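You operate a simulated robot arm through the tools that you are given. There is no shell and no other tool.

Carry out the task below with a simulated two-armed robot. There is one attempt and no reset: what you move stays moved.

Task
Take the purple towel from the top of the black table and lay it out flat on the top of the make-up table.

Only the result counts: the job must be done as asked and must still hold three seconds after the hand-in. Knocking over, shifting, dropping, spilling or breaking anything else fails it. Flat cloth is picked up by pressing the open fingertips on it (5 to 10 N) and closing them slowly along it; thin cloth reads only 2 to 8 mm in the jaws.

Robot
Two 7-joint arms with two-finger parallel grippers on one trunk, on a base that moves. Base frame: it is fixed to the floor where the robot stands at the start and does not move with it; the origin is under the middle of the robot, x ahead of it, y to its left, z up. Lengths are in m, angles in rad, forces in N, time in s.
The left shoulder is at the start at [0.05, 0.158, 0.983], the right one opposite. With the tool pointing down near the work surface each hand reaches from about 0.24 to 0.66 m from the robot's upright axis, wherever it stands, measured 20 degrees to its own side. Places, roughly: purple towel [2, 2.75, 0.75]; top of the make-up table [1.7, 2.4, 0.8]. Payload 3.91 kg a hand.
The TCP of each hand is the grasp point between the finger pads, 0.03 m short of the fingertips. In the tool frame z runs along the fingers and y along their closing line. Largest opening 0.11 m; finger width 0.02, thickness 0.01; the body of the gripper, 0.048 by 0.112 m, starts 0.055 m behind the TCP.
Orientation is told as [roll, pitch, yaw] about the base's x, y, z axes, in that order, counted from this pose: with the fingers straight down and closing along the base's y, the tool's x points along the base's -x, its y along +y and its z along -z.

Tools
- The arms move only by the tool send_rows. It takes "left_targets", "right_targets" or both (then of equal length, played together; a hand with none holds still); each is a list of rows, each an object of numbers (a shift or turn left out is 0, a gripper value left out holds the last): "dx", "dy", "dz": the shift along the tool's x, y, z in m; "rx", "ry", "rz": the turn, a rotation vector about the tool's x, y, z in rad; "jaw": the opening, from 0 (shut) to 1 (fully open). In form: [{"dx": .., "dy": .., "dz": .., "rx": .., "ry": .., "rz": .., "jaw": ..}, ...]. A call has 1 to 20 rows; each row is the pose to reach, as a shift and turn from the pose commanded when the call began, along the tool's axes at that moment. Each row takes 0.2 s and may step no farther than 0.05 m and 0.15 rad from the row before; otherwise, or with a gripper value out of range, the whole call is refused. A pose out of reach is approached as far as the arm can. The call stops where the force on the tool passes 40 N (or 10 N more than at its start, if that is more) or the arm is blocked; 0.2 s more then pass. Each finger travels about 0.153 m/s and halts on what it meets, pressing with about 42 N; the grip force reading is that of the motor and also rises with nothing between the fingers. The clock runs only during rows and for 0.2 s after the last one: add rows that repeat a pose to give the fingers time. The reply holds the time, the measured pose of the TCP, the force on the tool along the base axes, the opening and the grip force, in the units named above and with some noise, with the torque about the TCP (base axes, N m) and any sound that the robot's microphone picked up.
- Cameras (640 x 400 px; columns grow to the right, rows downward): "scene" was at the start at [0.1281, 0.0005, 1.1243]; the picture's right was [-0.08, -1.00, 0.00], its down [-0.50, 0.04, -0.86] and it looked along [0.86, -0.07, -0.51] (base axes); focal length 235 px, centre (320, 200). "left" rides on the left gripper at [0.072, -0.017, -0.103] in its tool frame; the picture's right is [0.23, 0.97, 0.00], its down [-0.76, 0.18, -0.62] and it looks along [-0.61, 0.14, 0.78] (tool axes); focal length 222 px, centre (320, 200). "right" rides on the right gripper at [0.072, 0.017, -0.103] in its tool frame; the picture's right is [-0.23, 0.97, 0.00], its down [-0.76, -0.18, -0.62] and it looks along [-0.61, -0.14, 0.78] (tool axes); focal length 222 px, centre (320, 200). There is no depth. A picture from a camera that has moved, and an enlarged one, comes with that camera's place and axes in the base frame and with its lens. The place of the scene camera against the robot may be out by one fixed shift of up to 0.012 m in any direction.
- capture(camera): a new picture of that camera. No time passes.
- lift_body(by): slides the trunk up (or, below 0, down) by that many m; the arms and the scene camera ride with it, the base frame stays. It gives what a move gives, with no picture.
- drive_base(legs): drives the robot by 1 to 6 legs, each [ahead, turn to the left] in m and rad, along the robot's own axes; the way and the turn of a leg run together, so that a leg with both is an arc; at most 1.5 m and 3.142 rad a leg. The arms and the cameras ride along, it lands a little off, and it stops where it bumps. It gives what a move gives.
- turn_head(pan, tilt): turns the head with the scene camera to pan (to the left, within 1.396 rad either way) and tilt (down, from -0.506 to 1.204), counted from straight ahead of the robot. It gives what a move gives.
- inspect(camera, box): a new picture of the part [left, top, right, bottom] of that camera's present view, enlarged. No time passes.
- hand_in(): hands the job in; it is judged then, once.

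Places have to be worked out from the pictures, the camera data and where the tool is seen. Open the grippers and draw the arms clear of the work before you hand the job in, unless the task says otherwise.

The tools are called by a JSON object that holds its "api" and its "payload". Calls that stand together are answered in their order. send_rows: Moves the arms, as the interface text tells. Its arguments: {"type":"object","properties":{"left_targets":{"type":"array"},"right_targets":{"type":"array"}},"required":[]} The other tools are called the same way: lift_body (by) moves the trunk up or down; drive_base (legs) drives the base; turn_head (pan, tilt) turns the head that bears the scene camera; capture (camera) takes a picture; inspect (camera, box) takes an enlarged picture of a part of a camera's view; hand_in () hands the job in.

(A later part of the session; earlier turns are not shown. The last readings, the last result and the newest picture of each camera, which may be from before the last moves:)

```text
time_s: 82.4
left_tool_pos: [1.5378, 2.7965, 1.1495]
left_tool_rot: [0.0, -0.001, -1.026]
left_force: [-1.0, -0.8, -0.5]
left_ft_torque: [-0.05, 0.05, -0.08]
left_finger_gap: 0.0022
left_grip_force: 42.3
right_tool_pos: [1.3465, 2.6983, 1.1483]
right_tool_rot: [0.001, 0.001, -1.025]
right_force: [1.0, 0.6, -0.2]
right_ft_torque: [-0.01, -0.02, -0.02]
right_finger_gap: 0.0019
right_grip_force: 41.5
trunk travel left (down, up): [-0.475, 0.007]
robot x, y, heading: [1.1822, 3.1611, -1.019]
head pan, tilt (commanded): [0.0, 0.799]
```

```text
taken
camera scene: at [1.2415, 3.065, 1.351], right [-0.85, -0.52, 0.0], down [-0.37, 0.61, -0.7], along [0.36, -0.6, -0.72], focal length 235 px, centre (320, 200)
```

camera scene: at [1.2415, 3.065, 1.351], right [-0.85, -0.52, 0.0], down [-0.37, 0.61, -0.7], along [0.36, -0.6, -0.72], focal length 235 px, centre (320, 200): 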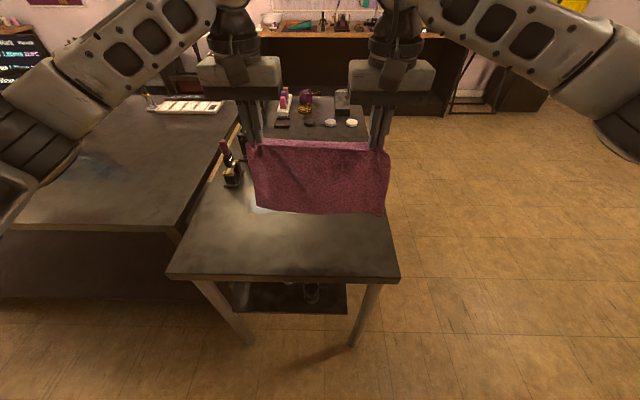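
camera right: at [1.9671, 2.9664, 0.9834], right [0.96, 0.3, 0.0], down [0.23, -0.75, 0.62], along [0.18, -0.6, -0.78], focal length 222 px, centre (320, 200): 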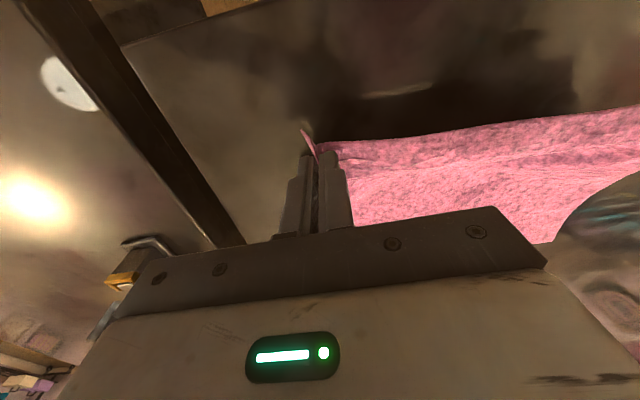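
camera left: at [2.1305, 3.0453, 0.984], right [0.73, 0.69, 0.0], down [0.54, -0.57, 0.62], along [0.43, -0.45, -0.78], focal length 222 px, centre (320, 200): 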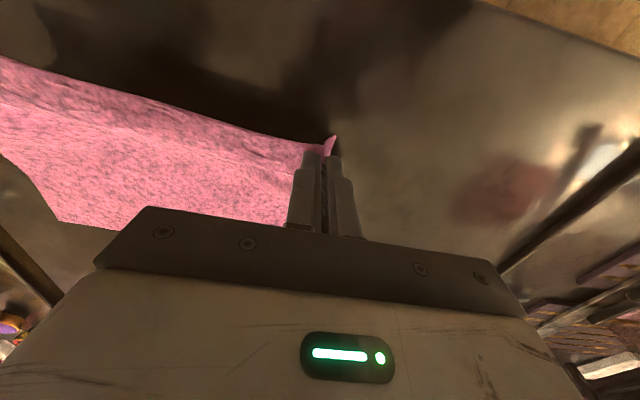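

The edge is now 0.38 m ahead, with free table beyond. I move the hands forward 0.14–0.156 m and 4 cm left, so the towel hangs over the spot where its far edge should land.

{"api": "send_rows", "payload": {"left_targets": [{"dx": -0.014, "dy": 0.004}, {"dx": -0.028, "dy": 0.008}, {"dx": -0.042, "dy": 0.012}, {"dx": -0.056, "dy": 0.016}, {"dx": -0.07, "dy": 0.02}, {"dx": -0.084, "dy": 0.024}, {"dx": -0.098, "dy": 0.028}, {"dx": -0.112, "dy": 0.032}, {"dx": -0.126, "dy": 0.036}, {"dx": -0.14, "dy": 0.04}, {"dx": -0.14, "dy": 0.04}, {"dx": -0.14, "dy": 0.04}], "right_targets": [{"dx": -0.0156, "dy": 0.004}, {"dx": -0.0312, "dy": 0.008}, {"dx": -0.0468, "dy": 0.012}, {"dx": -0.0624, "dy": 0.016}, {"dx": -0.078, "dy": 0.02}, {"dx": -0.0936, "dy": 0.024}, {"dx": -0.1092, "dy": 0.028}, {"dx": -0.1248, "dy": 0.032}, {"dx": -0.1404, "dy": 0.036}, {"dx": -0.156, "dy": 0.04}, {"dx": -0.156, "dy": 0.04}, {"dx": -0.156, "dy": 0.04}]}}

{"api": "lift_body", "payload": {"by": -0.08}}

{"api": "capture", "payload": {"camera": "scene"}}

{"api": "capture", "payload": {"camera": "left"}}

{"api": "capture", "payload": {"camera": "right"}}

```text
time_s: 85.0
left_tool_pos: [1.6373, 2.7095, 1.1489]
left_tool_rot: [-0.003, 0.0, -1.029]
left_force: [-13.9, -7.4, 0.0]
left_ft_torque: [-0.2, 0.45, -0.08]
left_finger_gap: 0.0022
left_grip_force: 41.7
left hand out of reach, approached as far as the arm can: row 10, 11, 12
right_tool_pos: [1.4382, 2.6054, 1.1431]
right_tool_rot: [0.003, -0.001, -1.02]
right_force: [13.9, 7.6, 0.6]
right_ft_torque: [0.23, -0.42, 0.04]
right_finger_gap: 0.0022
right_grip_force: 41.3
right hand out of reach, approached as far as the arm can: row 9, 10, 11, 12
trunk travel left (down, up): [-0.475, 0.007]
robot x, y, heading: [1.1798, 3.1585, -1.026]
head pan, tilt (commanded): [0.0, 0.799]
```

```text
time_s: 86.2
left_tool_pos: [1.6365, 2.7089, 1.0681]
left_tool_rot: [-0.004, 0.0, -1.027]
left_force: [-15.5, -8.7, -1.4]
left_ft_torque: [-0.24, 0.53, -0.08]
left_finger_gap: 0.0024
left_grip_force: 42.3
right_tool_pos: [1.4366, 2.6065, 1.0637]
right_tool_rot: [0.004, 0.0, -1.022]
right_force: [15.8, 8.8, -0.5]
right_ft_torque: [0.21, -0.49, 0.04]
right_finger_gap: 0.002
right_grip_force: 41.8
trunk travel left (down, up): [-0.395, 0.087]
robot x, y, heading: [1.1835, 3.161, -1.026]
head pan, tilt (commanded): [0.0, 0.799]
```

```text
taken
camera scene: at [1.241, 3.0659, 1.2712], right [-0.85, -0.52, 0.0], down [-0.37, 0.61, -0.7], along [0.36, -0.6, -0.72], focal length 235 px, centre (320, 200)
```

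scene: 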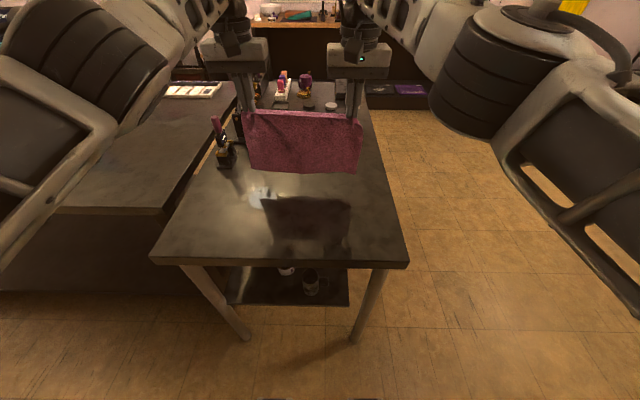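

```text
taken
camera left: at [1.5846, 2.7629, 1.1725], right [0.72, 0.7, 0.0], down [0.55, -0.56, 0.62], along [0.43, -0.45, -0.78], focal length 222 px, centre (320, 200)
```

left: 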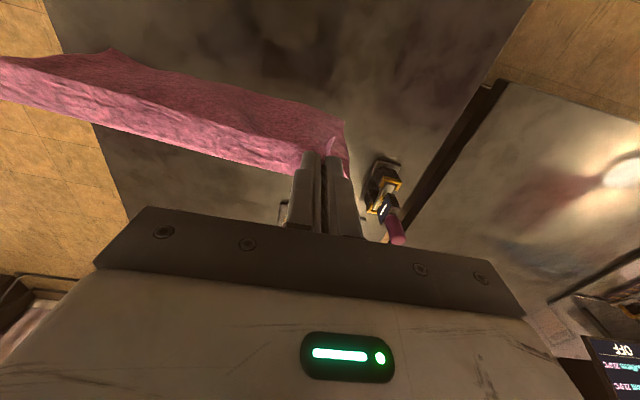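

```text
taken
camera right: at [1.4141, 2.6762, 1.1669], right [0.95, 0.31, 0.0], down [0.24, -0.74, 0.62], along [0.2, -0.59, -0.78], focal length 222 px, centre (320, 200)
```

right: 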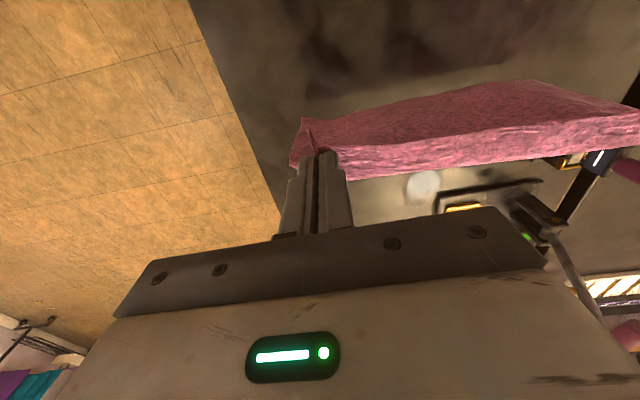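

The arms hit their reach limit at about 0.63 m, stretching the cloth slightly (≈16 N). The current view shows floor right up to 0.2 m ahead of my axis, so the base is shorter than I feared; I draw the hands back 5 cm to relax the cloth.

{"api": "send_rows", "payload": {"left_targets": [{"dx": 0.015, "dz": -0.005}, {"dx": 0.03, "dz": -0.01}, {"dx": 0.045, "dz": -0.02}, {"dx": 0.05, "dz": -0.02}, {"dx": 0.05, "dz": -0.02}], "right_targets": [{"dx": 0.015, "dz": -0.005}, {"dx": 0.03, "dz": -0.01}, {"dx": 0.045, "dz": -0.02}, {"dx": 0.05, "dz": -0.02}, {"dx": 0.05, "dz": -0.02}]}}

```text
time_s: 87.4
left_tool_pos: [1.6305, 2.7118, 1.0899]
left_tool_rot: [-0.006, 0.002, -1.031]
left_force: [-21.5, -5.8, -1.0]
left_ft_torque: [-0.19, 0.7, -0.11]
left_finger_gap: 0.0024
left_grip_force: 42.0
left hand out of reach, approached as far as the arm can: row 1, 2, 3, 4, 5
right_tool_pos: [1.4117, 2.6489, 1.0829]
right_tool_rot: [0.004, -0.003, -1.024]
right_force: [22.3, 6.5, 0.5]
right_ft_torque: [0.21, -0.7, 0.03]
right_finger_gap: 0.0019
right_grip_force: 41.5
trunk travel left (down, up): [-0.395, 0.087]
robot x, y, heading: [1.1792, 3.1604, -1.025]
head pan, tilt (commanded): [0.0, 0.799]
```

The right hand came back but the left did not follow (reported out of reach), leaving the cloth stretched. I move the left hand back and toward the right one to relax it.

{"api": "send_rows", "payload": {"left_targets": [{"dx": 0.01, "dy": -0.004}, {"dx": 0.02, "dy": -0.008}, {"dx": 0.03, "dy": -0.01}, {"dx": 0.04, "dy": -0.01}, {"dx": 0.04, "dy": -0.01}]}}

```text
time_s: 88.6
left_tool_pos: [1.623, 2.709, 1.0936]
left_tool_rot: [0.0, -0.001, -1.024]
left_force: [-10.1, -4.0, -0.9]
left_ft_torque: [-0.07, 0.31, -0.08]
left_finger_gap: 0.0024
left_grip_force: 41.9
left hand out of reach, approached as far as the arm can: row 1, 2, 3, 4, 5
right_tool_pos: [1.4101, 2.6473, 1.0836]
right_tool_rot: [0.001, 0.001, -1.025]
right_force: [11.1, 2.2, 0.7]
right_ft_torque: [0.06, -0.31, 0.01]
right_finger_gap: 0.0019
right_grip_force: 42.0
trunk travel left (down, up): [-0.395, 0.087]
robot x, y, heading: [1.1798, 3.1616, -1.021]
head pan, tilt (commanded): [0.0, 0.799]
```

The left hand moves sideways but not back, as if its elbow is straight. I try a combined down-and-back move to unlock it.

{"api": "send_rows", "payload": {"left_targets": [{"dx": 0.005, "dz": 0.01}, {"dx": 0.01, "dz": 0.02}, {"dx": 0.02, "dz": 0.025}, {"dx": 0.03, "dz": 0.025}, {"dx": 0.03, "dz": 0.025}]}}

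{"api": "capture", "payload": {"camera": "scene"}}

```text
time_s: 89.8
left_tool_pos: [1.623, 2.7054, 1.0781]
left_tool_rot: [-0.001, 0.0, -1.025]
left_force: [-7.0, -1.5, 0.8]
left_ft_torque: [-0.03, 0.21, -0.08]
left_finger_gap: 0.002
left_grip_force: 41.9
left hand out of reach, approached as far as the arm can: row 1, 2, 3, 4, 5
right_tool_pos: [1.4108, 2.6481, 1.0831]
right_tool_rot: [0.001, 0.0, -1.025]
right_force: [6.3, 1.9, 0.7]
right_ft_torque: [0.04, -0.21, -0.05]
right_finger_gap: 0.0018
right_grip_force: 41.6
trunk travel left (down, up): [-0.395, 0.087]
robot x, y, heading: [1.1814, 3.1581, -1.023]
head pan, tilt (commanded): [0.0, 0.799]
```

```text
taken
camera scene: at [1.2411, 3.0657, 1.2711], right [-0.85, -0.52, 0.0], down [-0.37, 0.61, -0.7], along [0.36, -0.6, -0.72], focal length 235 px, centre (320, 200)
```

scene: 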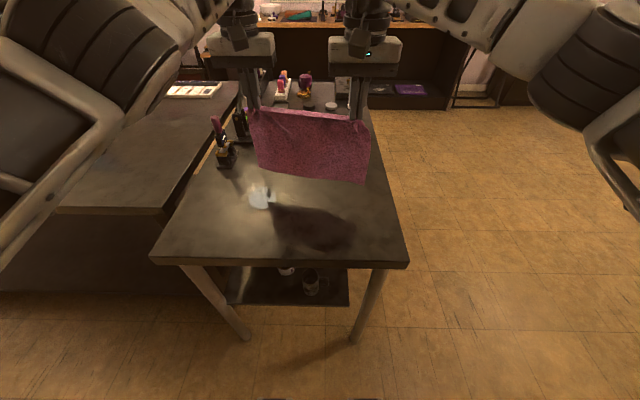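

The left hand still won't retract while it goes down fine. I command a larger backward shift in one call to get past the straight-elbow point, with free space behind it.

{"api": "send_rows", "payload": {"left_targets": [{"dx": 0.03}, {"dx": 0.06}, {"dx": 0.08}, {"dx": 0.08}]}}

```text
time_s: 90.8
left_tool_pos: [1.6099, 2.704, 1.0923]
left_tool_rot: [0.0, 0.001, -1.024]
left_force: [-0.3, -0.3, -0.5]
left_ft_torque: [0.02, 0.04, -0.02]
left_finger_gap: 0.0023
left_grip_force: 41.7
left hand out of reach, approached as far as the arm can: row 1, 2, 3, 4
right_tool_pos: [1.4106, 2.6483, 1.0823]
right_tool_rot: [-0.001, -0.001, -1.023]
right_force: [0.0, -0.8, -0.1]
right_ft_torque: [0.0, -0.02, -0.05]
right_finger_gap: 0.0016
right_grip_force: 41.8
trunk travel left (down, up): [-0.395, 0.087]
robot x, y, heading: [1.1798, 3.1618, -1.024]
head pan, tilt (commanded): [0.0, 0.799]
```

The cloth tension is gone now (0 N), though the left arm still resists retracting. I try a slight tool tilt combined with a backward shift to bend its elbow again.

{"api": "send_rows", "payload": {"left_targets": [{"dx": 0.01, "ry": 0.05}, {"dx": 0.02, "ry": 0.1}, {"dx": 0.03, "ry": 0.15}, {"dx": 0.04, "ry": 0.15}, {"dx": 0.04, "ry": 0.15}]}}

{"api": "capture", "payload": {"camera": "scene"}}

```text
time_s: 92.0
left_tool_pos: [1.5915, 2.7268, 1.0957]
left_tool_rot: [0.0, 0.151, -1.025]
left_force: [0.6, -0.7, 0.0]
left_ft_torque: [-0.02, -0.01, -0.03]
left_finger_gap: 0.0025
left_grip_force: 41.9
left hand out of reach, approached as far as the arm can: row 4, 5
right_tool_pos: [1.4104, 2.6482, 1.0828]
right_tool_rot: [0.0, 0.001, -1.024]
right_force: [0.8, -0.1, 0.0]
right_ft_torque: [-0.02, -0.01, -0.05]
right_finger_gap: 0.0018
right_grip_force: 42.0
trunk travel left (down, up): [-0.395, 0.087]
robot x, y, heading: [1.1822, 3.1593, -1.024]
head pan, tilt (commanded): [0.0, 0.799]
```

```text
taken
camera scene: at [1.2411, 3.0657, 1.2711], right [-0.85, -0.52, 0.0], down [-0.37, 0.61, -0.7], along [0.36, -0.6, -0.72], focal length 235 px, centre (320, 200)
```

scene: 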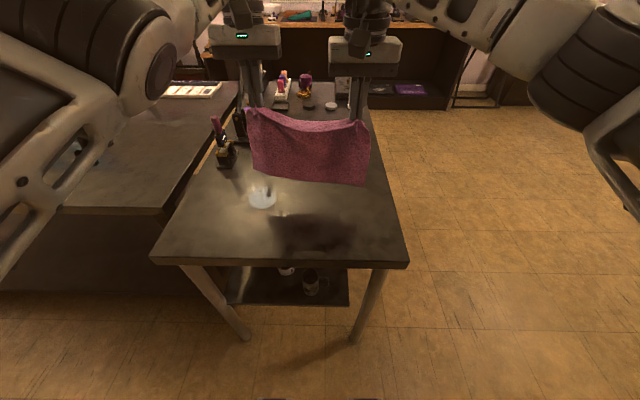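

The tilt worked for the fingertip, but the wrist itself seems stuck. I look at the left arm itself to understand its posture.

{"api": "turn_head", "payload": {"pan": 0.7, "tilt": 0.2}}

{"api": "capture", "payload": {"camera": "scene"}}

{"api": "turn_head", "payload": {"pan": -0.7, "tilt": 0.2}}

{"api": "capture", "payload": {"camera": "scene"}}

```text
time_s: 93.0
left_tool_pos: [1.5919, 2.7266, 1.0972]
left_tool_rot: [0.002, 0.149, -1.025]
left_force: [-0.8, 0.2, -0.1]
left_ft_torque: [0.03, 0.01, -0.06]
left_finger_gap: 0.002
left_grip_force: 41.8
right_tool_pos: [1.4112, 2.6476, 1.0827]
right_tool_rot: [0.0, 0.001, -1.024]
right_force: [-0.3, 0.2, -0.3]
right_ft_torque: [-0.03, -0.04, -0.03]
right_finger_gap: 0.0018
right_grip_force: 41.9
trunk travel left (down, up): [-0.395, 0.087]
robot x, y, heading: [1.1775, 3.1646, -1.022]
head pan, tilt (commanded): [0.7, 0.201]
```

```text
taken
camera scene: at [1.2875, 3.1048, 1.3247], right [-0.32, -0.95, 0.0], down [-0.19, 0.06, -0.98], along [0.93, -0.31, -0.2], focal length 235 px, centre (320, 200)
```

scene: 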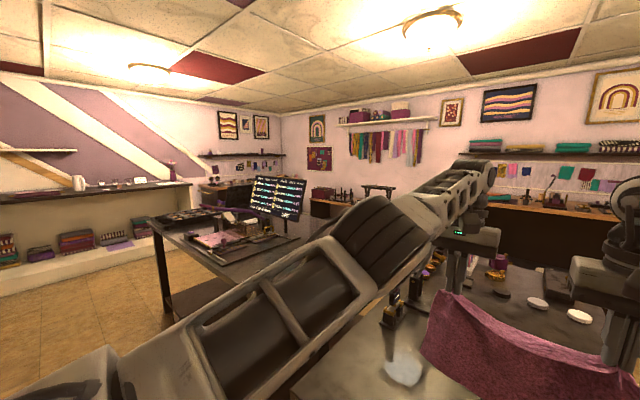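

```text
time_s: 94.6
left_tool_pos: [1.5909, 2.7277, 1.0963]
left_tool_rot: [0.001, 0.151, -1.025]
left_force: [0.2, -0.3, -0.8]
left_ft_torque: [0.02, 0.02, -0.07]
left_finger_gap: 0.0026
left_grip_force: 42.4
right_tool_pos: [1.4106, 2.6476, 1.0831]
right_tool_rot: [0.0, -0.001, -1.024]
right_force: [0.1, 0.2, -0.5]
right_ft_torque: [-0.01, 0.02, -0.02]
right_finger_gap: 0.002
right_grip_force: 41.6
trunk travel left (down, up): [-0.395, 0.087]
robot x, y, heading: [1.1781, 3.1626, -1.02]
head pan, tilt (commanded): [-0.7, 0.201]
```

```text
taken
camera scene: at [1.185, 3.0425, 1.3248], right [-0.99, 0.15, 0.0], down [0.03, 0.2, -0.98], along [-0.15, -0.97, -0.2], focal length 235 px, centre (320, 200)
```

scene: 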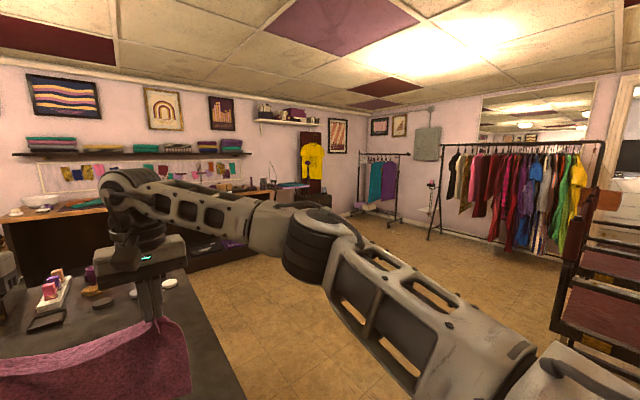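

The left arm is indeed stretched straight while the right elbow is bent. Moving the hand toward the centre should bend the left elbow, so I shift both hands 5 cm to the right together.

{"api": "send_rows", "payload": {"left_targets": [{"dy": -0.012}, {"dy": -0.025}, {"dy": -0.037}, {"dy": -0.05}, {"dx": 0.01, "dy": -0.05}, {"dx": 0.02, "dy": -0.05}, {"dx": 0.03, "dy": -0.05}, {"dx": 0.03, "dy": -0.05}], "right_targets": [{"dy": -0.012}, {"dy": -0.025}, {"dy": -0.037}, {"dy": -0.05}, {"dy": -0.05}, {"dy": -0.05}, {"dy": -0.05}, {"dy": -0.05}]}}

```text
time_s: 96.4
left_tool_pos: [1.5449, 2.7093, 1.0988]
left_tool_rot: [-0.001, 0.148, -1.024]
left_force: [0.8, -0.1, 0.1]
left_ft_torque: [-0.02, -0.01, -0.01]
left_finger_gap: 0.0023
left_grip_force: 42.1
left hand out of reach, approached as far as the arm can: row 2, 3, 4, 6, 7, 8
right_tool_pos: [1.3689, 2.622, 1.0819]
right_tool_rot: [0.002, 0.0, -1.026]
right_force: [-0.5, -0.2, -0.1]
right_ft_torque: [0.01, 0.02, -0.04]
right_finger_gap: 0.0014
right_grip_force: 42.0
trunk travel left (down, up): [-0.395, 0.087]
robot x, y, heading: [1.1782, 3.1608, -1.027]
head pan, tilt (commanded): [-0.7, 0.201]
```

The left elbow has barely bent. Turning the tool clockwise about the vertical should flex the elbow, so I yaw the left hand by 0.5 rad and then draw it back.

{"api": "send_rows", "payload": {"left_targets": [{"rz": 0.12}, {"rz": 0.24}, {"rz": 0.36}, {"rz": 0.5}, {"rz": 0.5, "dx": 0.01}, {"rz": 0.5, "dx": 0.02}, {"rz": 0.5, "dx": 0.03}, {"rz": 0.5, "dx": 0.04}, {"rz": 0.5, "dx": 0.05}, {"rz": 0.5, "dx": 0.05}]}}

{"api": "turn_head", "payload": {"pan": 0.7, "tilt": 0.2}}

{"api": "capture", "payload": {"camera": "scene"}}

```text
time_s: 98.6
left_tool_pos: [1.5286, 2.7102, 1.1169]
left_tool_rot: [-0.072, 0.131, -1.531]
left_force: [0.1, 0.4, 0.7]
left_ft_torque: [0.04, -0.01, 0.06]
left_finger_gap: 0.0022
left_grip_force: 42.3
left hand out of reach, approached as far as the arm can: row 5, 6, 7, 8, 9, 10
right_tool_pos: [1.3665, 2.6213, 1.0833]
right_tool_rot: [-0.001, -0.003, -1.025]
right_force: [-0.7, -0.5, -0.3]
right_ft_torque: [0.0, -0.03, -0.06]
right_finger_gap: 0.0017
right_grip_force: 41.6
trunk travel left (down, up): [-0.395, 0.087]
robot x, y, heading: [1.1809, 3.1644, -1.023]
head pan, tilt (commanded): [-0.7, 0.201]
```

```text
time_s: 100.1
left_tool_pos: [1.5291, 2.7114, 1.1176]
left_tool_rot: [-0.071, 0.132, -1.531]
left_force: [0.3, 0.1, 0.5]
left_ft_torque: [0.0, 0.01, 0.01]
left_finger_gap: 0.0023
left_grip_force: 41.9
right_tool_pos: [1.3685, 2.6219, 1.0833]
right_tool_rot: [-0.002, 0.0, -1.024]
right_force: [0.9, -0.2, 0.2]
right_ft_torque: [0.01, -0.01, -0.02]
right_finger_gap: 0.0015
right_grip_force: 41.9
trunk travel left (down, up): [-0.395, 0.087]
robot x, y, heading: [1.179, 3.1613, -1.027]
head pan, tilt (commanded): [0.7, 0.201]
```

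```text
taken
camera scene: at [1.2875, 3.1048, 1.3248], right [-0.32, -0.95, 0.0], down [-0.19, 0.06, -0.98], along [0.93, -0.31, -0.2], focal length 235 px, centre (320, 200)
```

scene: 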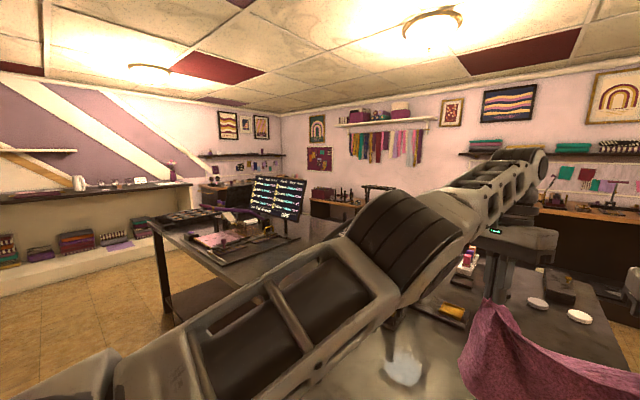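

The arm stays at its reach limit for inward moves, though turns and sideways/vertical moves work. I undo the yaw and will do the remaining horizontal travel with the base and trunk instead.

{"api": "send_rows", "payload": {"left_targets": [{"rz": -0.13}, {"rz": -0.26}, {"rz": -0.38}, {"rz": -0.5}, {"rz": -0.5}]}}

{"api": "turn_head", "payload": {"pan": 0.0, "tilt": 0.8}}

{"api": "capture", "payload": {"camera": "scene"}}

```text
time_s: 101.3
left_tool_pos: [1.5283, 2.7109, 1.1165]
left_tool_rot: [0.0, 0.15, -1.025]
left_force: [1.1, 0.1, 0.0]
left_ft_torque: [-0.01, 0.01, -0.02]
left_finger_gap: 0.002
left_grip_force: 42.2
right_tool_pos: [1.3681, 2.6214, 1.0843]
right_tool_rot: [0.0, 0.0, -1.025]
right_force: [-0.5, -0.5, -0.8]
right_ft_torque: [0.0, 0.0, -0.03]
right_finger_gap: 0.0018
right_grip_force: 41.9
trunk travel left (down, up): [-0.395, 0.087]
robot x, y, heading: [1.1815, 3.1625, -1.026]
head pan, tilt (commanded): [0.7, 0.201]
```

```text
time_s: 102.4
left_tool_pos: [1.5294, 2.7106, 1.1168]
left_tool_rot: [0.0, 0.15, -1.025]
left_force: [-0.4, 0.7, 0.1]
left_ft_torque: [0.05, -0.01, -0.03]
left_finger_gap: 0.002
left_grip_force: 41.5
right_tool_pos: [1.3681, 2.6214, 1.0834]
right_tool_rot: [0.0, 0.0, -1.026]
right_force: [0.4, 0.0, 0.3]
right_ft_torque: [0.01, 0.0, -0.05]
right_finger_gap: 0.002
right_grip_force: 42.0
trunk travel left (down, up): [-0.395, 0.087]
robot x, y, heading: [1.1805, 3.1611, -1.028]
head pan, tilt (commanded): [0.0, 0.799]
```

```text
taken
camera scene: at [1.2412, 3.0657, 1.2712], right [-0.85, -0.52, 0.0], down [-0.37, 0.61, -0.7], along [0.36, -0.6, -0.72], focal length 235 px, centre (320, 200)
```

scene: 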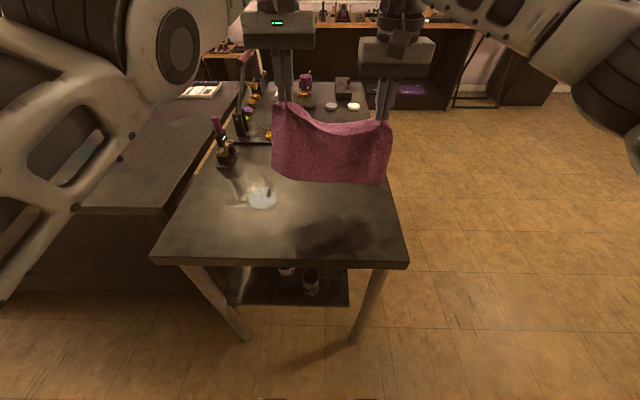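

The left hand is upright again apart from the 0.15 tilt. I move it left 6 cm and slightly down at constant forward distance, to see whether it will go inside its reach limit.

{"api": "send_rows", "payload": {"left_targets": [{"dy": 0.015, "dz": 0.005}, {"dy": 0.03, "dz": 0.01}, {"dy": 0.045, "dz": 0.015}, {"dy": 0.055, "dz": 0.02}, {"dy": 0.055, "dz": 0.02}]}}

```text
time_s: 103.6
left_tool_pos: [1.5777, 2.7211, 1.1006]
left_tool_rot: [-0.011, 0.15, -1.031]
left_force: [-25.3, -12.2, -2.5]
left_ft_torque: [-0.41, 0.79, 0.07]
left_finger_gap: 0.0023
left_grip_force: 42.1
left hand out of reach, approached as far as the arm can: row 1, 2, 3, 4, 5
right_tool_pos: [1.3712, 2.6243, 1.0837]
right_tool_rot: [0.007, -0.004, -1.017]
right_force: [25.6, 13.2, 2.0]
right_ft_torque: [0.36, -0.82, 0.06]
right_finger_gap: 0.002
right_grip_force: 41.8
trunk travel left (down, up): [-0.395, 0.087]
robot x, y, heading: [1.1768, 3.1602, -1.025]
head pan, tilt (commanded): [0.0, 0.799]
```

The cloth is taut again (28 N) because the right hand stayed put. I bring the right hand left and forward to match the left hand's distance and line them up.

{"api": "send_rows", "payload": {"right_targets": [{"dx": -0.006, "dy": 0.006, "dz": -0.004}, {"dx": -0.012, "dy": 0.012, "dz": -0.008}, {"dx": -0.02, "dy": 0.016, "dz": -0.012}, {"dx": -0.024, "dy": 0.016, "dz": -0.015}, {"dx": -0.024, "dy": 0.016, "dz": -0.015}]}}

{"api": "capture", "payload": {"camera": "scene"}}

```text
time_s: 104.8
left_tool_pos: [1.5819, 2.7248, 1.1005]
left_tool_rot: [0.0, 0.15, -1.025]
left_force: [-6.9, -4.6, 0.8]
left_ft_torque: [-0.17, 0.21, 0.02]
left_finger_gap: 0.002
left_grip_force: 41.7
right_tool_pos: [1.3949, 2.6086, 1.098]
right_tool_rot: [-0.001, 0.001, -1.024]
right_force: [7.0, 3.1, 0.0]
right_ft_torque: [0.16, -0.22, 0.03]
right_finger_gap: 0.0018
right_grip_force: 41.8
trunk travel left (down, up): [-0.395, 0.087]
robot x, y, heading: [1.1787, 3.1623, -1.025]
head pan, tilt (commanded): [0.0, 0.799]
```

```text
taken
camera scene: at [1.2411, 3.0657, 1.2711], right [-0.85, -0.52, 0.0], down [-0.37, 0.61, -0.7], along [0.36, -0.6, -0.72], focal length 235 px, centre (320, 200)
```

scene: 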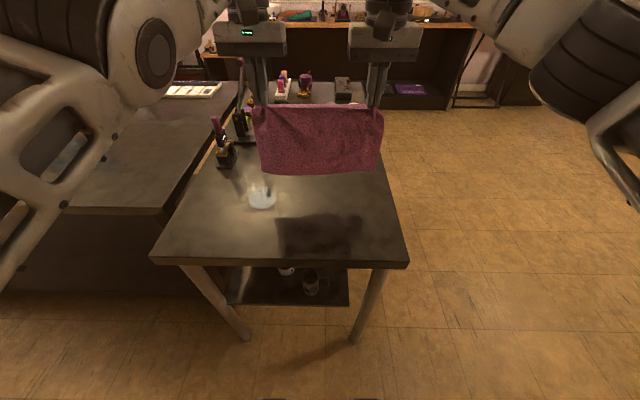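

The hands are now level and in line at 0.585 m ahead, cloth lightly taut. I ease the tension a touch, then drive 9 cm forward (base still well short of the table) so the whole towel will land inside the table edge.

{"api": "send_rows", "payload": {"right_targets": [{"dy": 0.002}, {"dy": 0.004, "dz": 0.002}, {"dy": 0.004, "dz": 0.002}]}}

{"api": "drive_base", "payload": {"legs": [[0.09, 0]]}}

{"api": "capture", "payload": {"camera": "scene"}}

```text
time_s: 105.6
left_tool_pos: [1.5811, 2.7222, 1.1008]
left_tool_rot: [0.002, 0.149, -1.024]
left_force: [-3.1, -0.9, -0.3]
left_ft_torque: [-0.06, 0.07, -0.06]
left_finger_gap: 0.0024
left_grip_force: 42.4
right_tool_pos: [1.3973, 2.612, 1.0962]
right_tool_rot: [0.001, -0.001, -1.023]
right_force: [1.9, 0.9, -0.2]
right_ft_torque: [0.04, -0.06, -0.02]
right_finger_gap: 0.0017
right_grip_force: 41.8
trunk travel left (down, up): [-0.395, 0.087]
robot x, y, heading: [1.1809, 3.1612, -1.023]
head pan, tilt (commanded): [0.0, 0.799]
```

```text
time_s: 106.7
left_tool_pos: [1.6265, 2.6463, 1.1003]
left_tool_rot: [0.0, 0.152, -1.027]
left_force: [-1.6, -1.6, -0.5]
left_ft_torque: [-0.03, 0.09, -0.02]
left_finger_gap: 0.0021
left_grip_force: 42.0
right_tool_pos: [1.4439, 2.5357, 1.096]
right_tool_rot: [0.0, 0.0, -1.025]
right_force: [1.5, -0.1, -0.2]
right_ft_torque: [0.05, -0.04, -0.06]
right_finger_gap: 0.0019
right_grip_force: 41.7
trunk travel left (down, up): [-0.395, 0.087]
robot x, y, heading: [1.2256, 3.0841, -1.023]
head pan, tilt (commanded): [0.0, 0.799]
```

```text
taken
camera scene: at [1.2874, 2.9891, 1.271], right [-0.85, -0.52, 0.0], down [-0.37, 0.61, -0.7], along [0.36, -0.6, -0.72], focal length 235 px, centre (320, 200)
```

scene: 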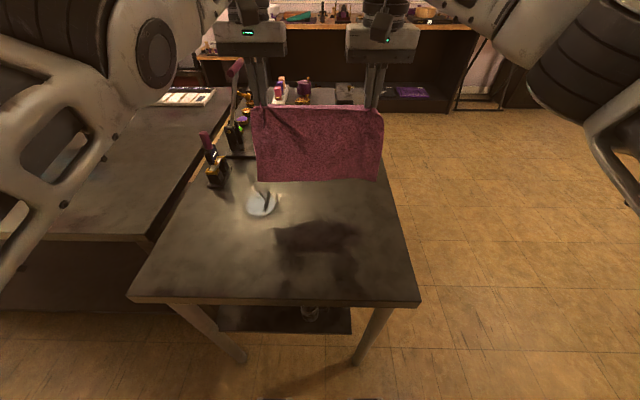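

The towel hangs plumb, its bottom about 7 cm above the table and clear of the kit. I lower the trunk so the bottom edge reaches the table, then look.

{"api": "lift_body", "payload": {"by": -0.075}}

{"api": "capture", "payload": {"camera": "scene"}}

{"api": "capture", "payload": {"camera": "right"}}

```text
time_s: 107.8
left_tool_pos: [1.6257, 2.6489, 1.0268]
left_tool_rot: [0.001, 0.151, -1.027]
left_force: [-1.4, -0.5, -0.7]
left_ft_torque: [-0.06, 0.05, -0.06]
left_finger_gap: 0.0022
left_grip_force: 41.6
right_tool_pos: [1.4425, 2.5359, 1.0206]
right_tool_rot: [0.0, -0.002, -1.026]
right_force: [1.5, 1.1, -0.4]
right_ft_torque: [0.0, -0.04, 0.01]
right_finger_gap: 0.002
right_grip_force: 42.1
trunk travel left (down, up): [-0.32, 0.162]
robot x, y, heading: [1.2285, 3.0883, -1.023]
head pan, tilt (commanded): [0.0, 0.799]
```

```text
taken
camera scene: at [1.2869, 2.99, 1.1962], right [-0.85, -0.52, 0.0], down [-0.37, 0.61, -0.7], along [0.36, -0.6, -0.72], focal length 235 px, centre (320, 200)
```

scene: 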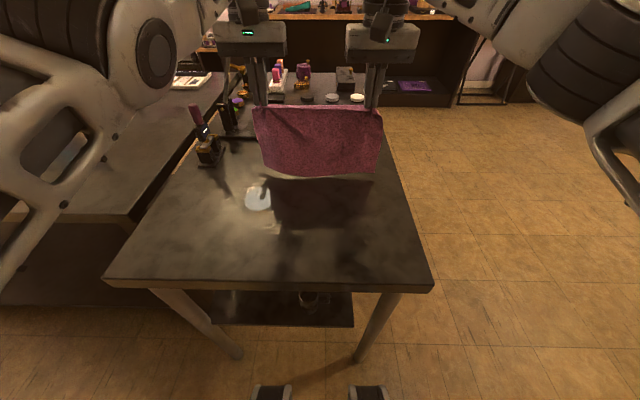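

```text
taken
camera right: at [1.4199, 2.6063, 1.1249], right [0.95, 0.31, 0.0], down [0.24, -0.74, 0.62], along [0.19, -0.59, -0.78], focal length 222 px, centre (320, 200)
```

right: 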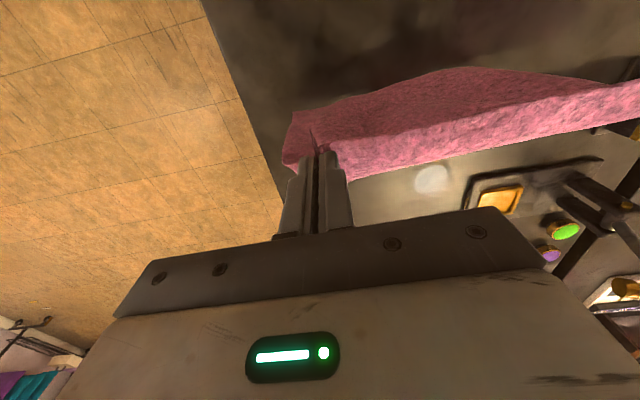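

I zoom on the towel to see whether its bottom edge has reached the table and which way it bows.

{"api": "inspect", "payload": {"camera": "scene", "box": [200, 70, 430, 220]}}

{"api": "capture", "payload": {"camera": "left"}}

```text
2.67 times, centred on (315, 145) of scene
camera zoom: at [1.2869, 2.99, 1.1962], right [-0.85, -0.52, 0.0], down [-0.37, 0.61, -0.7], along [0.36, -0.6, -0.72], focal length 627 px, centre (333, 347)
```

zoom: 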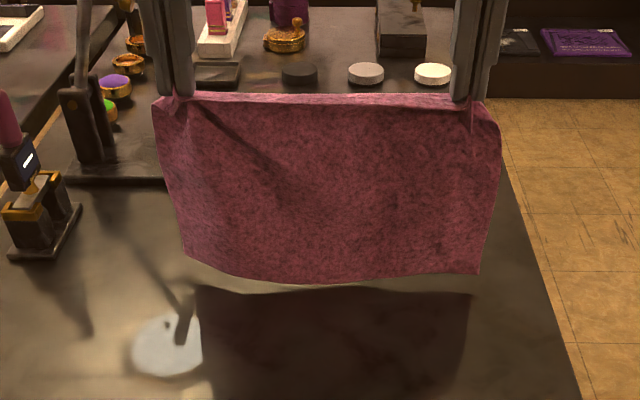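

```text
taken
camera left: at [1.5818, 2.6873, 1.1397], right [0.72, 0.7, 0.03], down [0.59, -0.63, 0.5], along [0.37, -0.34, -0.86], focal length 222 px, centre (320, 200)
```

left: 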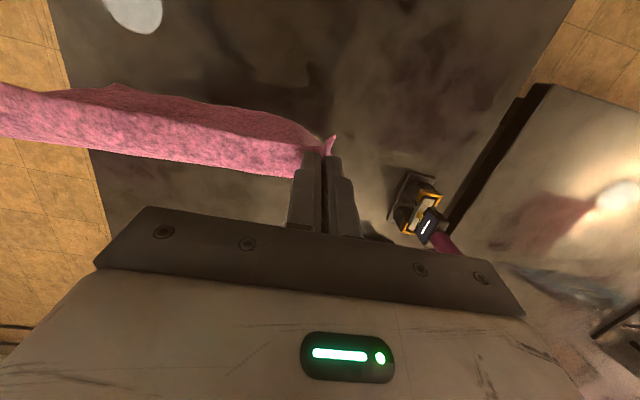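

The reflection shows the bottom edge is about 1 cm above the table. I lower 1.5 cm so it just touches, back up 3 cm so the edge trails forward, and look.

{"api": "lift_body", "payload": {"by": -0.015}}

{"api": "drive_base", "payload": {"legs": [[-0.03, 0]]}}

{"api": "inspect", "payload": {"camera": "scene", "box": [200, 70, 430, 220]}}

```text
time_s: 108.4
left_tool_pos: [1.6265, 2.6477, 1.0116]
left_tool_rot: [0.0, 0.15, -1.026]
left_force: [-1.3, -0.5, 0.6]
left_ft_torque: [-0.01, 0.04, -0.02]
left_finger_gap: 0.0019
left_grip_force: 42.7
right_tool_pos: [1.443, 2.5364, 1.0069]
right_tool_rot: [-0.002, -0.001, -1.025]
right_force: [1.4, 0.1, 0.0]
right_ft_torque: [-0.01, -0.11, -0.05]
right_finger_gap: 0.0019
right_grip_force: 42.2
trunk travel left (down, up): [-0.305, 0.177]
robot x, y, heading: [1.2267, 3.0871, -1.024]
head pan, tilt (commanded): [0.0, 0.799]
```

```text
time_s: 109.3
left_tool_pos: [1.6115, 2.6738, 1.0114]
left_tool_rot: [0.001, 0.151, -1.027]
left_force: [-1.1, -0.7, 0.1]
left_ft_torque: [-0.05, 0.03, -0.01]
left_finger_gap: 0.0021
left_grip_force: 41.8
right_tool_pos: [1.4272, 2.5607, 1.0067]
right_tool_rot: [0.0, -0.002, -1.023]
right_force: [1.1, 0.4, -0.2]
right_ft_torque: [0.0, -0.06, -0.04]
right_finger_gap: 0.002
right_grip_force: 41.6
trunk travel left (down, up): [-0.305, 0.177]
robot x, y, heading: [1.2106, 3.1112, -1.024]
head pan, tilt (commanded): [0.0, 0.799]
```

```text
2.67 times, centred on (315, 145) of scene
camera zoom: at [1.2713, 3.0158, 1.1812], right [-0.85, -0.52, 0.0], down [-0.37, 0.61, -0.7], along [0.36, -0.6, -0.72], focal length 627 px, centre (333, 347)
```

zoom: 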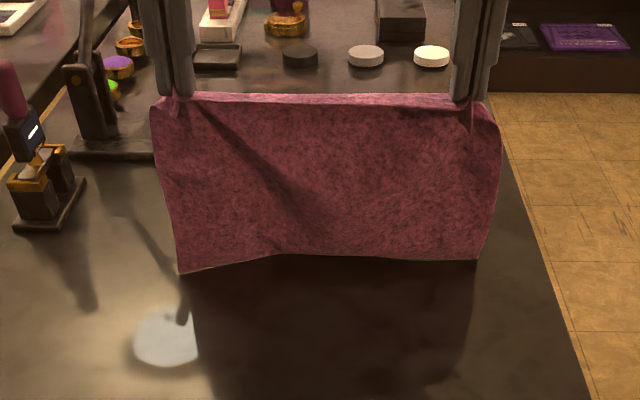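

The edge now touches and trails forward as wanted. I continue in small alternating steps: back 4 cm, down 2.5 cm.

{"api": "drive_base", "payload": {"legs": [[-0.025, 0]]}}

{"api": "lift_body", "payload": {"by": -0.02}}

{"api": "drive_base", "payload": {"legs": [[-0.025, 0]]}}

{"api": "inspect", "payload": {"camera": "scene", "box": [200, 70, 430, 220]}}

```text
time_s: 110.1
left_tool_pos: [1.5968, 2.6951, 1.0101]
left_tool_rot: [0.0, 0.151, -1.027]
left_force: [-0.9, -1.1, -0.3]
left_ft_torque: [-0.03, 0.03, -0.05]
left_finger_gap: 0.0023
left_grip_force: 41.9
right_tool_pos: [1.4136, 2.5829, 1.0061]
right_tool_rot: [0.001, -0.002, -1.024]
right_force: [1.0, 1.4, 0.1]
right_ft_torque: [0.05, -0.05, -0.02]
right_finger_gap: 0.002
right_grip_force: 42.0
trunk travel left (down, up): [-0.305, 0.177]
robot x, y, heading: [1.1972, 3.1305, -1.028]
head pan, tilt (commanded): [0.0, 0.799]
```

```text
time_s: 110.7
left_tool_pos: [1.5977, 2.6936, 0.9909]
left_tool_rot: [-0.001, 0.151, -1.025]
left_force: [-1.5, -0.6, 0.1]
left_ft_torque: [-0.02, 0.03, -0.01]
left_finger_gap: 0.0024
left_grip_force: 41.5
right_tool_pos: [1.4152, 2.5834, 0.9869]
right_tool_rot: [0.0, -0.001, -1.024]
right_force: [1.4, 1.0, -0.4]
right_ft_torque: [0.02, -0.05, -0.05]
right_finger_gap: 0.0019
right_grip_force: 41.3
trunk travel left (down, up): [-0.285, 0.197]
robot x, y, heading: [1.1958, 3.1336, -1.024]
head pan, tilt (commanded): [0.0, 0.799]
```

```text
time_s: 111.5
left_tool_pos: [1.5846, 2.7158, 0.9908]
left_tool_rot: [0.0, 0.149, -1.026]
left_force: [-0.6, -0.4, 0.4]
left_ft_torque: [-0.05, 0.07, -0.02]
left_finger_gap: 0.0022
left_grip_force: 42.2
right_tool_pos: [1.401, 2.6053, 0.9869]
right_tool_rot: [0.0, -0.002, -1.025]
right_force: [1.7, 1.0, 1.0]
right_ft_torque: [0.01, -0.06, -0.05]
right_finger_gap: 0.0019
right_grip_force: 41.5
trunk travel left (down, up): [-0.285, 0.197]
robot x, y, heading: [1.1812, 3.1535, -1.031]
head pan, tilt (commanded): [0.0, 0.799]
```

```text
2.67 times, centred on (315, 145) of scene
camera zoom: at [1.2455, 3.0583, 1.1612], right [-0.85, -0.52, 0.0], down [-0.37, 0.61, -0.7], along [0.36, -0.6, -0.72], focal length 627 px, centre (333, 347)
```

zoom: 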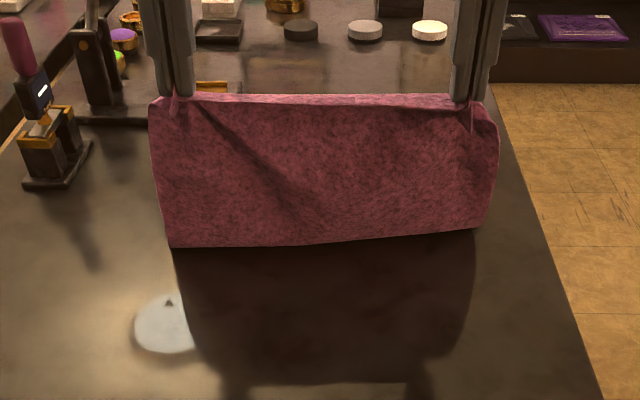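

I check with the wrist cameras whether the lower part of the cloth is lying forward behind the hanging part.

{"api": "capture", "payload": {"camera": "right"}}

{"api": "capture", "payload": {"camera": "left"}}

```text
taken
camera right: at [1.3787, 2.6746, 1.09], right [0.95, 0.31, 0.0], down [0.24, -0.74, 0.62], along [0.19, -0.59, -0.78], focal length 222 px, centre (320, 200)
```

right: 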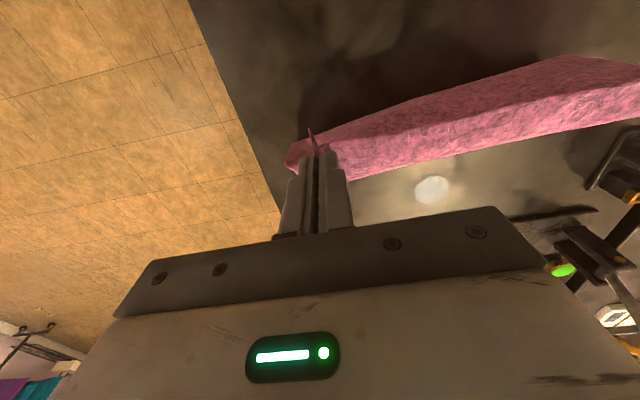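

```text
taken
camera left: at [1.5404, 2.7555, 1.1047], right [0.72, 0.7, 0.03], down [0.59, -0.63, 0.5], along [0.37, -0.34, -0.86], focal length 222 px, centre (320, 200)
```

left: 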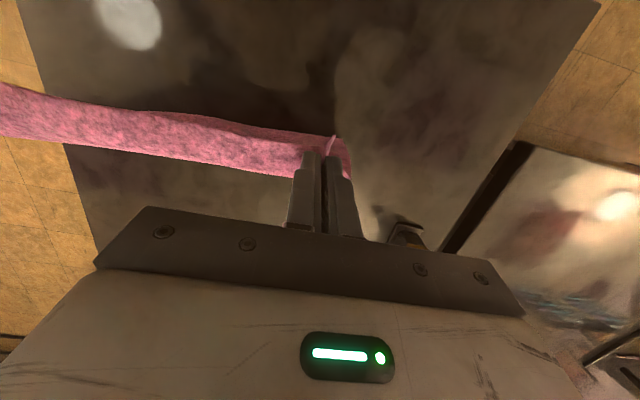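

The cloth touches with its far edge and bulges toward me, which is the right direction. I back up 5 cm more to straighten it before lowering further.

{"api": "drive_base", "payload": {"legs": [[-0.045, 0]]}}

{"api": "inspect", "payload": {"camera": "scene", "box": [200, 70, 430, 220]}}

{"api": "capture", "payload": {"camera": "right"}}

```text
time_s: 112.5
left_tool_pos: [1.5613, 2.7546, 0.9908]
left_tool_rot: [0.001, 0.149, -1.027]
left_force: [-0.4, -0.1, 0.3]
left_ft_torque: [-0.03, 0.0, -0.02]
left_finger_gap: 0.0019
left_grip_force: 41.9
right_tool_pos: [1.379, 2.6433, 0.9861]
right_tool_rot: [0.0, -0.002, -1.025]
right_force: [0.0, 0.7, -0.5]
right_ft_torque: [0.02, -0.05, -0.03]
right_finger_gap: 0.002
right_grip_force: 41.6
trunk travel left (down, up): [-0.285, 0.197]
robot x, y, heading: [1.1615, 3.1955, -1.023]
head pan, tilt (commanded): [0.0, 0.799]
```

```text
2.67 times, centred on (315, 145) of scene
camera zoom: at [1.2222, 3.0967, 1.1612], right [-0.85, -0.52, 0.0], down [-0.37, 0.61, -0.7], along [0.36, -0.6, -0.72], focal length 627 px, centre (333, 347)
```

zoom: 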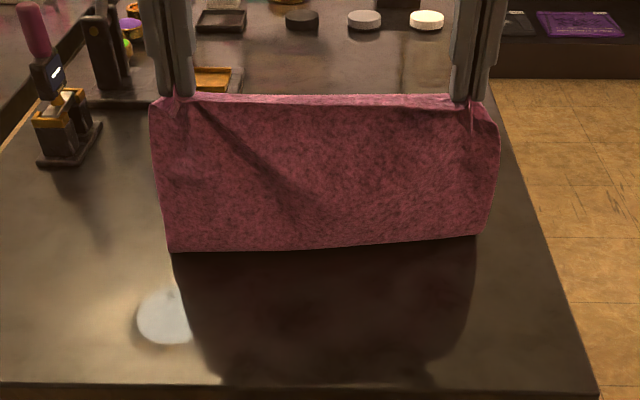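

```text
taken
camera right: at [1.3554, 2.7131, 1.0899], right [0.95, 0.31, 0.0], down [0.24, -0.74, 0.62], along [0.2, -0.59, -0.78], focal length 222 px, centre (320, 200)
```

right: 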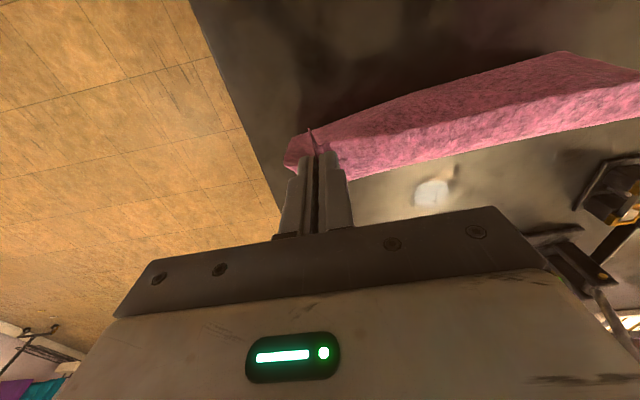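

The contact line stays under the hands, so the edge is sliding along with me while only a little cloth lies forward. I lift clear, drive forward 9 cm again, and then lower more per step of backing.

{"api": "lift_body", "payload": {"by": 0.06}}

{"api": "drive_base", "payload": {"legs": [[0.1, 0]]}}

{"api": "lift_body", "payload": {"by": -0.03}}

{"api": "inspect", "payload": {"camera": "scene", "box": [200, 70, 430, 220]}}

```text
time_s: 113.5
left_tool_pos: [1.5621, 2.7537, 1.05]
left_tool_rot: [-0.002, 0.151, -1.024]
left_force: [0.0, -1.0, -0.8]
left_ft_torque: [-0.06, 0.06, -0.03]
left_finger_gap: 0.0022
left_grip_force: 42.1
right_tool_pos: [1.378, 2.6417, 1.0462]
right_tool_rot: [0.0, 0.001, -1.024]
right_force: [0.1, 0.1, -1.5]
right_ft_torque: [0.02, -0.04, 0.0]
right_finger_gap: 0.002
right_grip_force: 42.0
trunk travel left (down, up): [-0.345, 0.137]
robot x, y, heading: [1.1619, 3.1921, -1.022]
head pan, tilt (commanded): [0.0, 0.799]
```

```text
time_s: 114.6
left_tool_pos: [1.6137, 2.6692, 1.0505]
left_tool_rot: [0.0, 0.151, -1.027]
left_force: [0.4, -1.4, 0.3]
left_ft_torque: [0.0, 0.08, -0.06]
left_finger_gap: 0.0024
left_grip_force: 42.1
right_tool_pos: [1.4292, 2.5579, 1.0454]
right_tool_rot: [-0.001, 0.0, -1.025]
right_force: [1.7, -0.2, -1.0]
right_ft_torque: [0.06, -0.03, -0.03]
right_finger_gap: 0.0019
right_grip_force: 41.9
trunk travel left (down, up): [-0.345, 0.137]
robot x, y, heading: [1.2127, 3.1091, -1.022]
head pan, tilt (commanded): [0.0, 0.799]
```

```text
time_s: 115.3
left_tool_pos: [1.6128, 2.6686, 1.0206]
left_tool_rot: [0.0, 0.152, -1.026]
left_force: [-0.1, -0.4, 0.1]
left_ft_torque: [-0.04, 0.03, -0.04]
left_finger_gap: 0.0022
left_grip_force: 42.4
right_tool_pos: [1.429, 2.5591, 1.0165]
right_tool_rot: [0.0, -0.002, -1.024]
right_force: [0.2, 0.4, 0.1]
right_ft_torque: [0.01, -0.02, -0.05]
right_finger_gap: 0.0017
right_grip_force: 41.8
trunk travel left (down, up): [-0.315, 0.167]
robot x, y, heading: [1.2151, 3.1085, -1.025]
head pan, tilt (commanded): [0.0, 0.799]
```

```text
2.67 times, centred on (315, 145) of scene
camera zoom: at [1.2735, 3.0124, 1.1911], right [-0.85, -0.52, 0.0], down [-0.37, 0.61, -0.7], along [0.36, -0.6, -0.72], focal length 627 px, centre (333, 347)
```

zoom: 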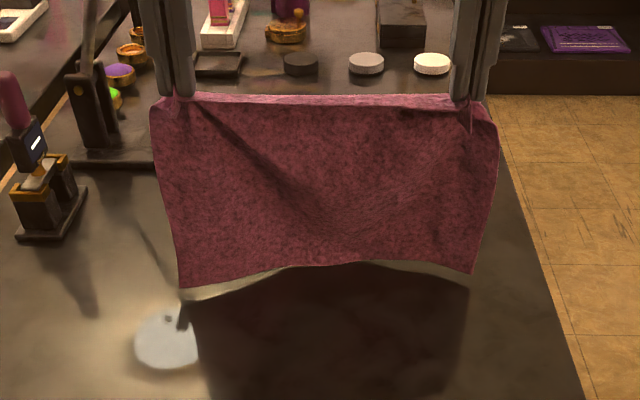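

The bottom is about 1 cm above the table. I lift a little, go 5 cm further forward for more margin at the near edge, and lower until it touches.

{"api": "lift_body", "payload": {"by": 0.02}}

{"api": "drive_base", "payload": {"legs": [[0.05, 0]]}}

{"api": "lift_body", "payload": {"by": -0.035}}

{"api": "drive_base", "payload": {"legs": [[-0.025, 0]]}}

{"api": "capture", "payload": {"camera": "scene"}}

```text
time_s: 116.0
left_tool_pos: [1.6134, 2.6697, 1.0404]
left_tool_rot: [0.0, 0.15, -1.027]
left_force: [0.5, 0.2, 0.2]
left_ft_torque: [-0.01, 0.0, -0.06]
left_finger_gap: 0.0022
left_grip_force: 42.3
right_tool_pos: [1.43, 2.5581, 1.0362]
right_tool_rot: [-0.001, -0.001, -1.023]
right_force: [0.4, 0.0, -0.3]
right_ft_torque: [-0.01, -0.01, -0.05]
right_finger_gap: 0.0018
right_grip_force: 42.2
trunk travel left (down, up): [-0.335, 0.147]
robot x, y, heading: [1.2148, 3.1066, -1.024]
head pan, tilt (commanded): [0.0, 0.799]
```

```text
time_s: 116.9
left_tool_pos: [1.6388, 2.6268, 1.0411]
left_tool_rot: [-0.002, 0.151, -1.024]
left_force: [-0.6, -0.7, -0.5]
left_ft_torque: [0.0, 0.05, -0.02]
left_finger_gap: 0.0023
left_grip_force: 42.1
right_tool_pos: [1.456, 2.5159, 1.0364]
right_tool_rot: [0.0, 0.001, -1.023]
right_force: [1.4, -0.4, -1.1]
right_ft_torque: [0.04, -0.01, -0.07]
right_finger_gap: 0.0018
right_grip_force: 42.0
trunk travel left (down, up): [-0.335, 0.147]
robot x, y, heading: [1.2386, 3.0672, -1.025]
head pan, tilt (commanded): [0.0, 0.799]
```

```text
time_s: 117.7
left_tool_pos: [1.6383, 2.6271, 1.0053]
left_tool_rot: [0.001, 0.152, -1.025]
left_force: [-0.2, -0.4, -0.5]
left_ft_torque: [-0.03, 0.01, -0.06]
left_finger_gap: 0.002
left_grip_force: 41.2
right_tool_pos: [1.456, 2.5169, 1.0001]
right_tool_rot: [0.001, -0.001, -1.024]
right_force: [1.1, 0.4, -0.1]
right_ft_torque: [0.0, -0.01, -0.03]
right_finger_gap: 0.0021
right_grip_force: 42.1
trunk travel left (down, up): [-0.3, 0.182]
robot x, y, heading: [1.237, 3.0641, -1.023]
head pan, tilt (commanded): [0.0, 0.799]
```

```text
time_s: 118.5
left_tool_pos: [1.627, 2.6495, 1.0056]
left_tool_rot: [0.0, 0.149, -1.026]
left_force: [-0.5, -0.6, 0.6]
left_ft_torque: [-0.06, 0.0, -0.05]
left_finger_gap: 0.0021
left_grip_force: 41.7
right_tool_pos: [1.4424, 2.5366, 1.0017]
right_tool_rot: [0.0, -0.002, -1.023]
right_force: [1.0, 0.3, -0.5]
right_ft_torque: [0.05, -0.04, -0.06]
right_finger_gap: 0.0018
right_grip_force: 41.1
trunk travel left (down, up): [-0.3, 0.182]
robot x, y, heading: [1.2246, 3.0838, -1.024]
head pan, tilt (commanded): [0.0, 0.799]
```

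```text
taken
camera scene: at [1.2864, 2.9912, 1.1762], right [-0.85, -0.52, 0.0], down [-0.37, 0.61, -0.7], along [0.36, -0.6, -0.72], focal length 235 px, centre (320, 200)
```

scene: 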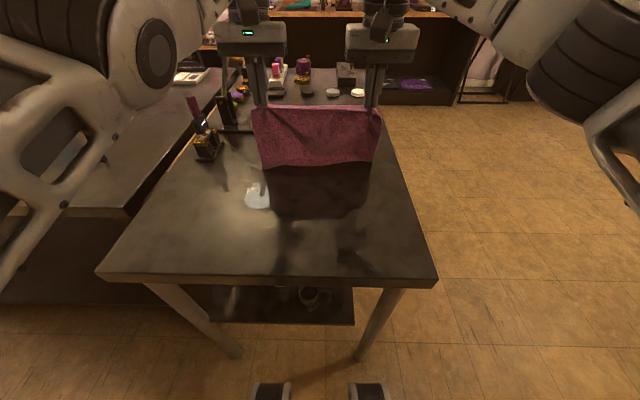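

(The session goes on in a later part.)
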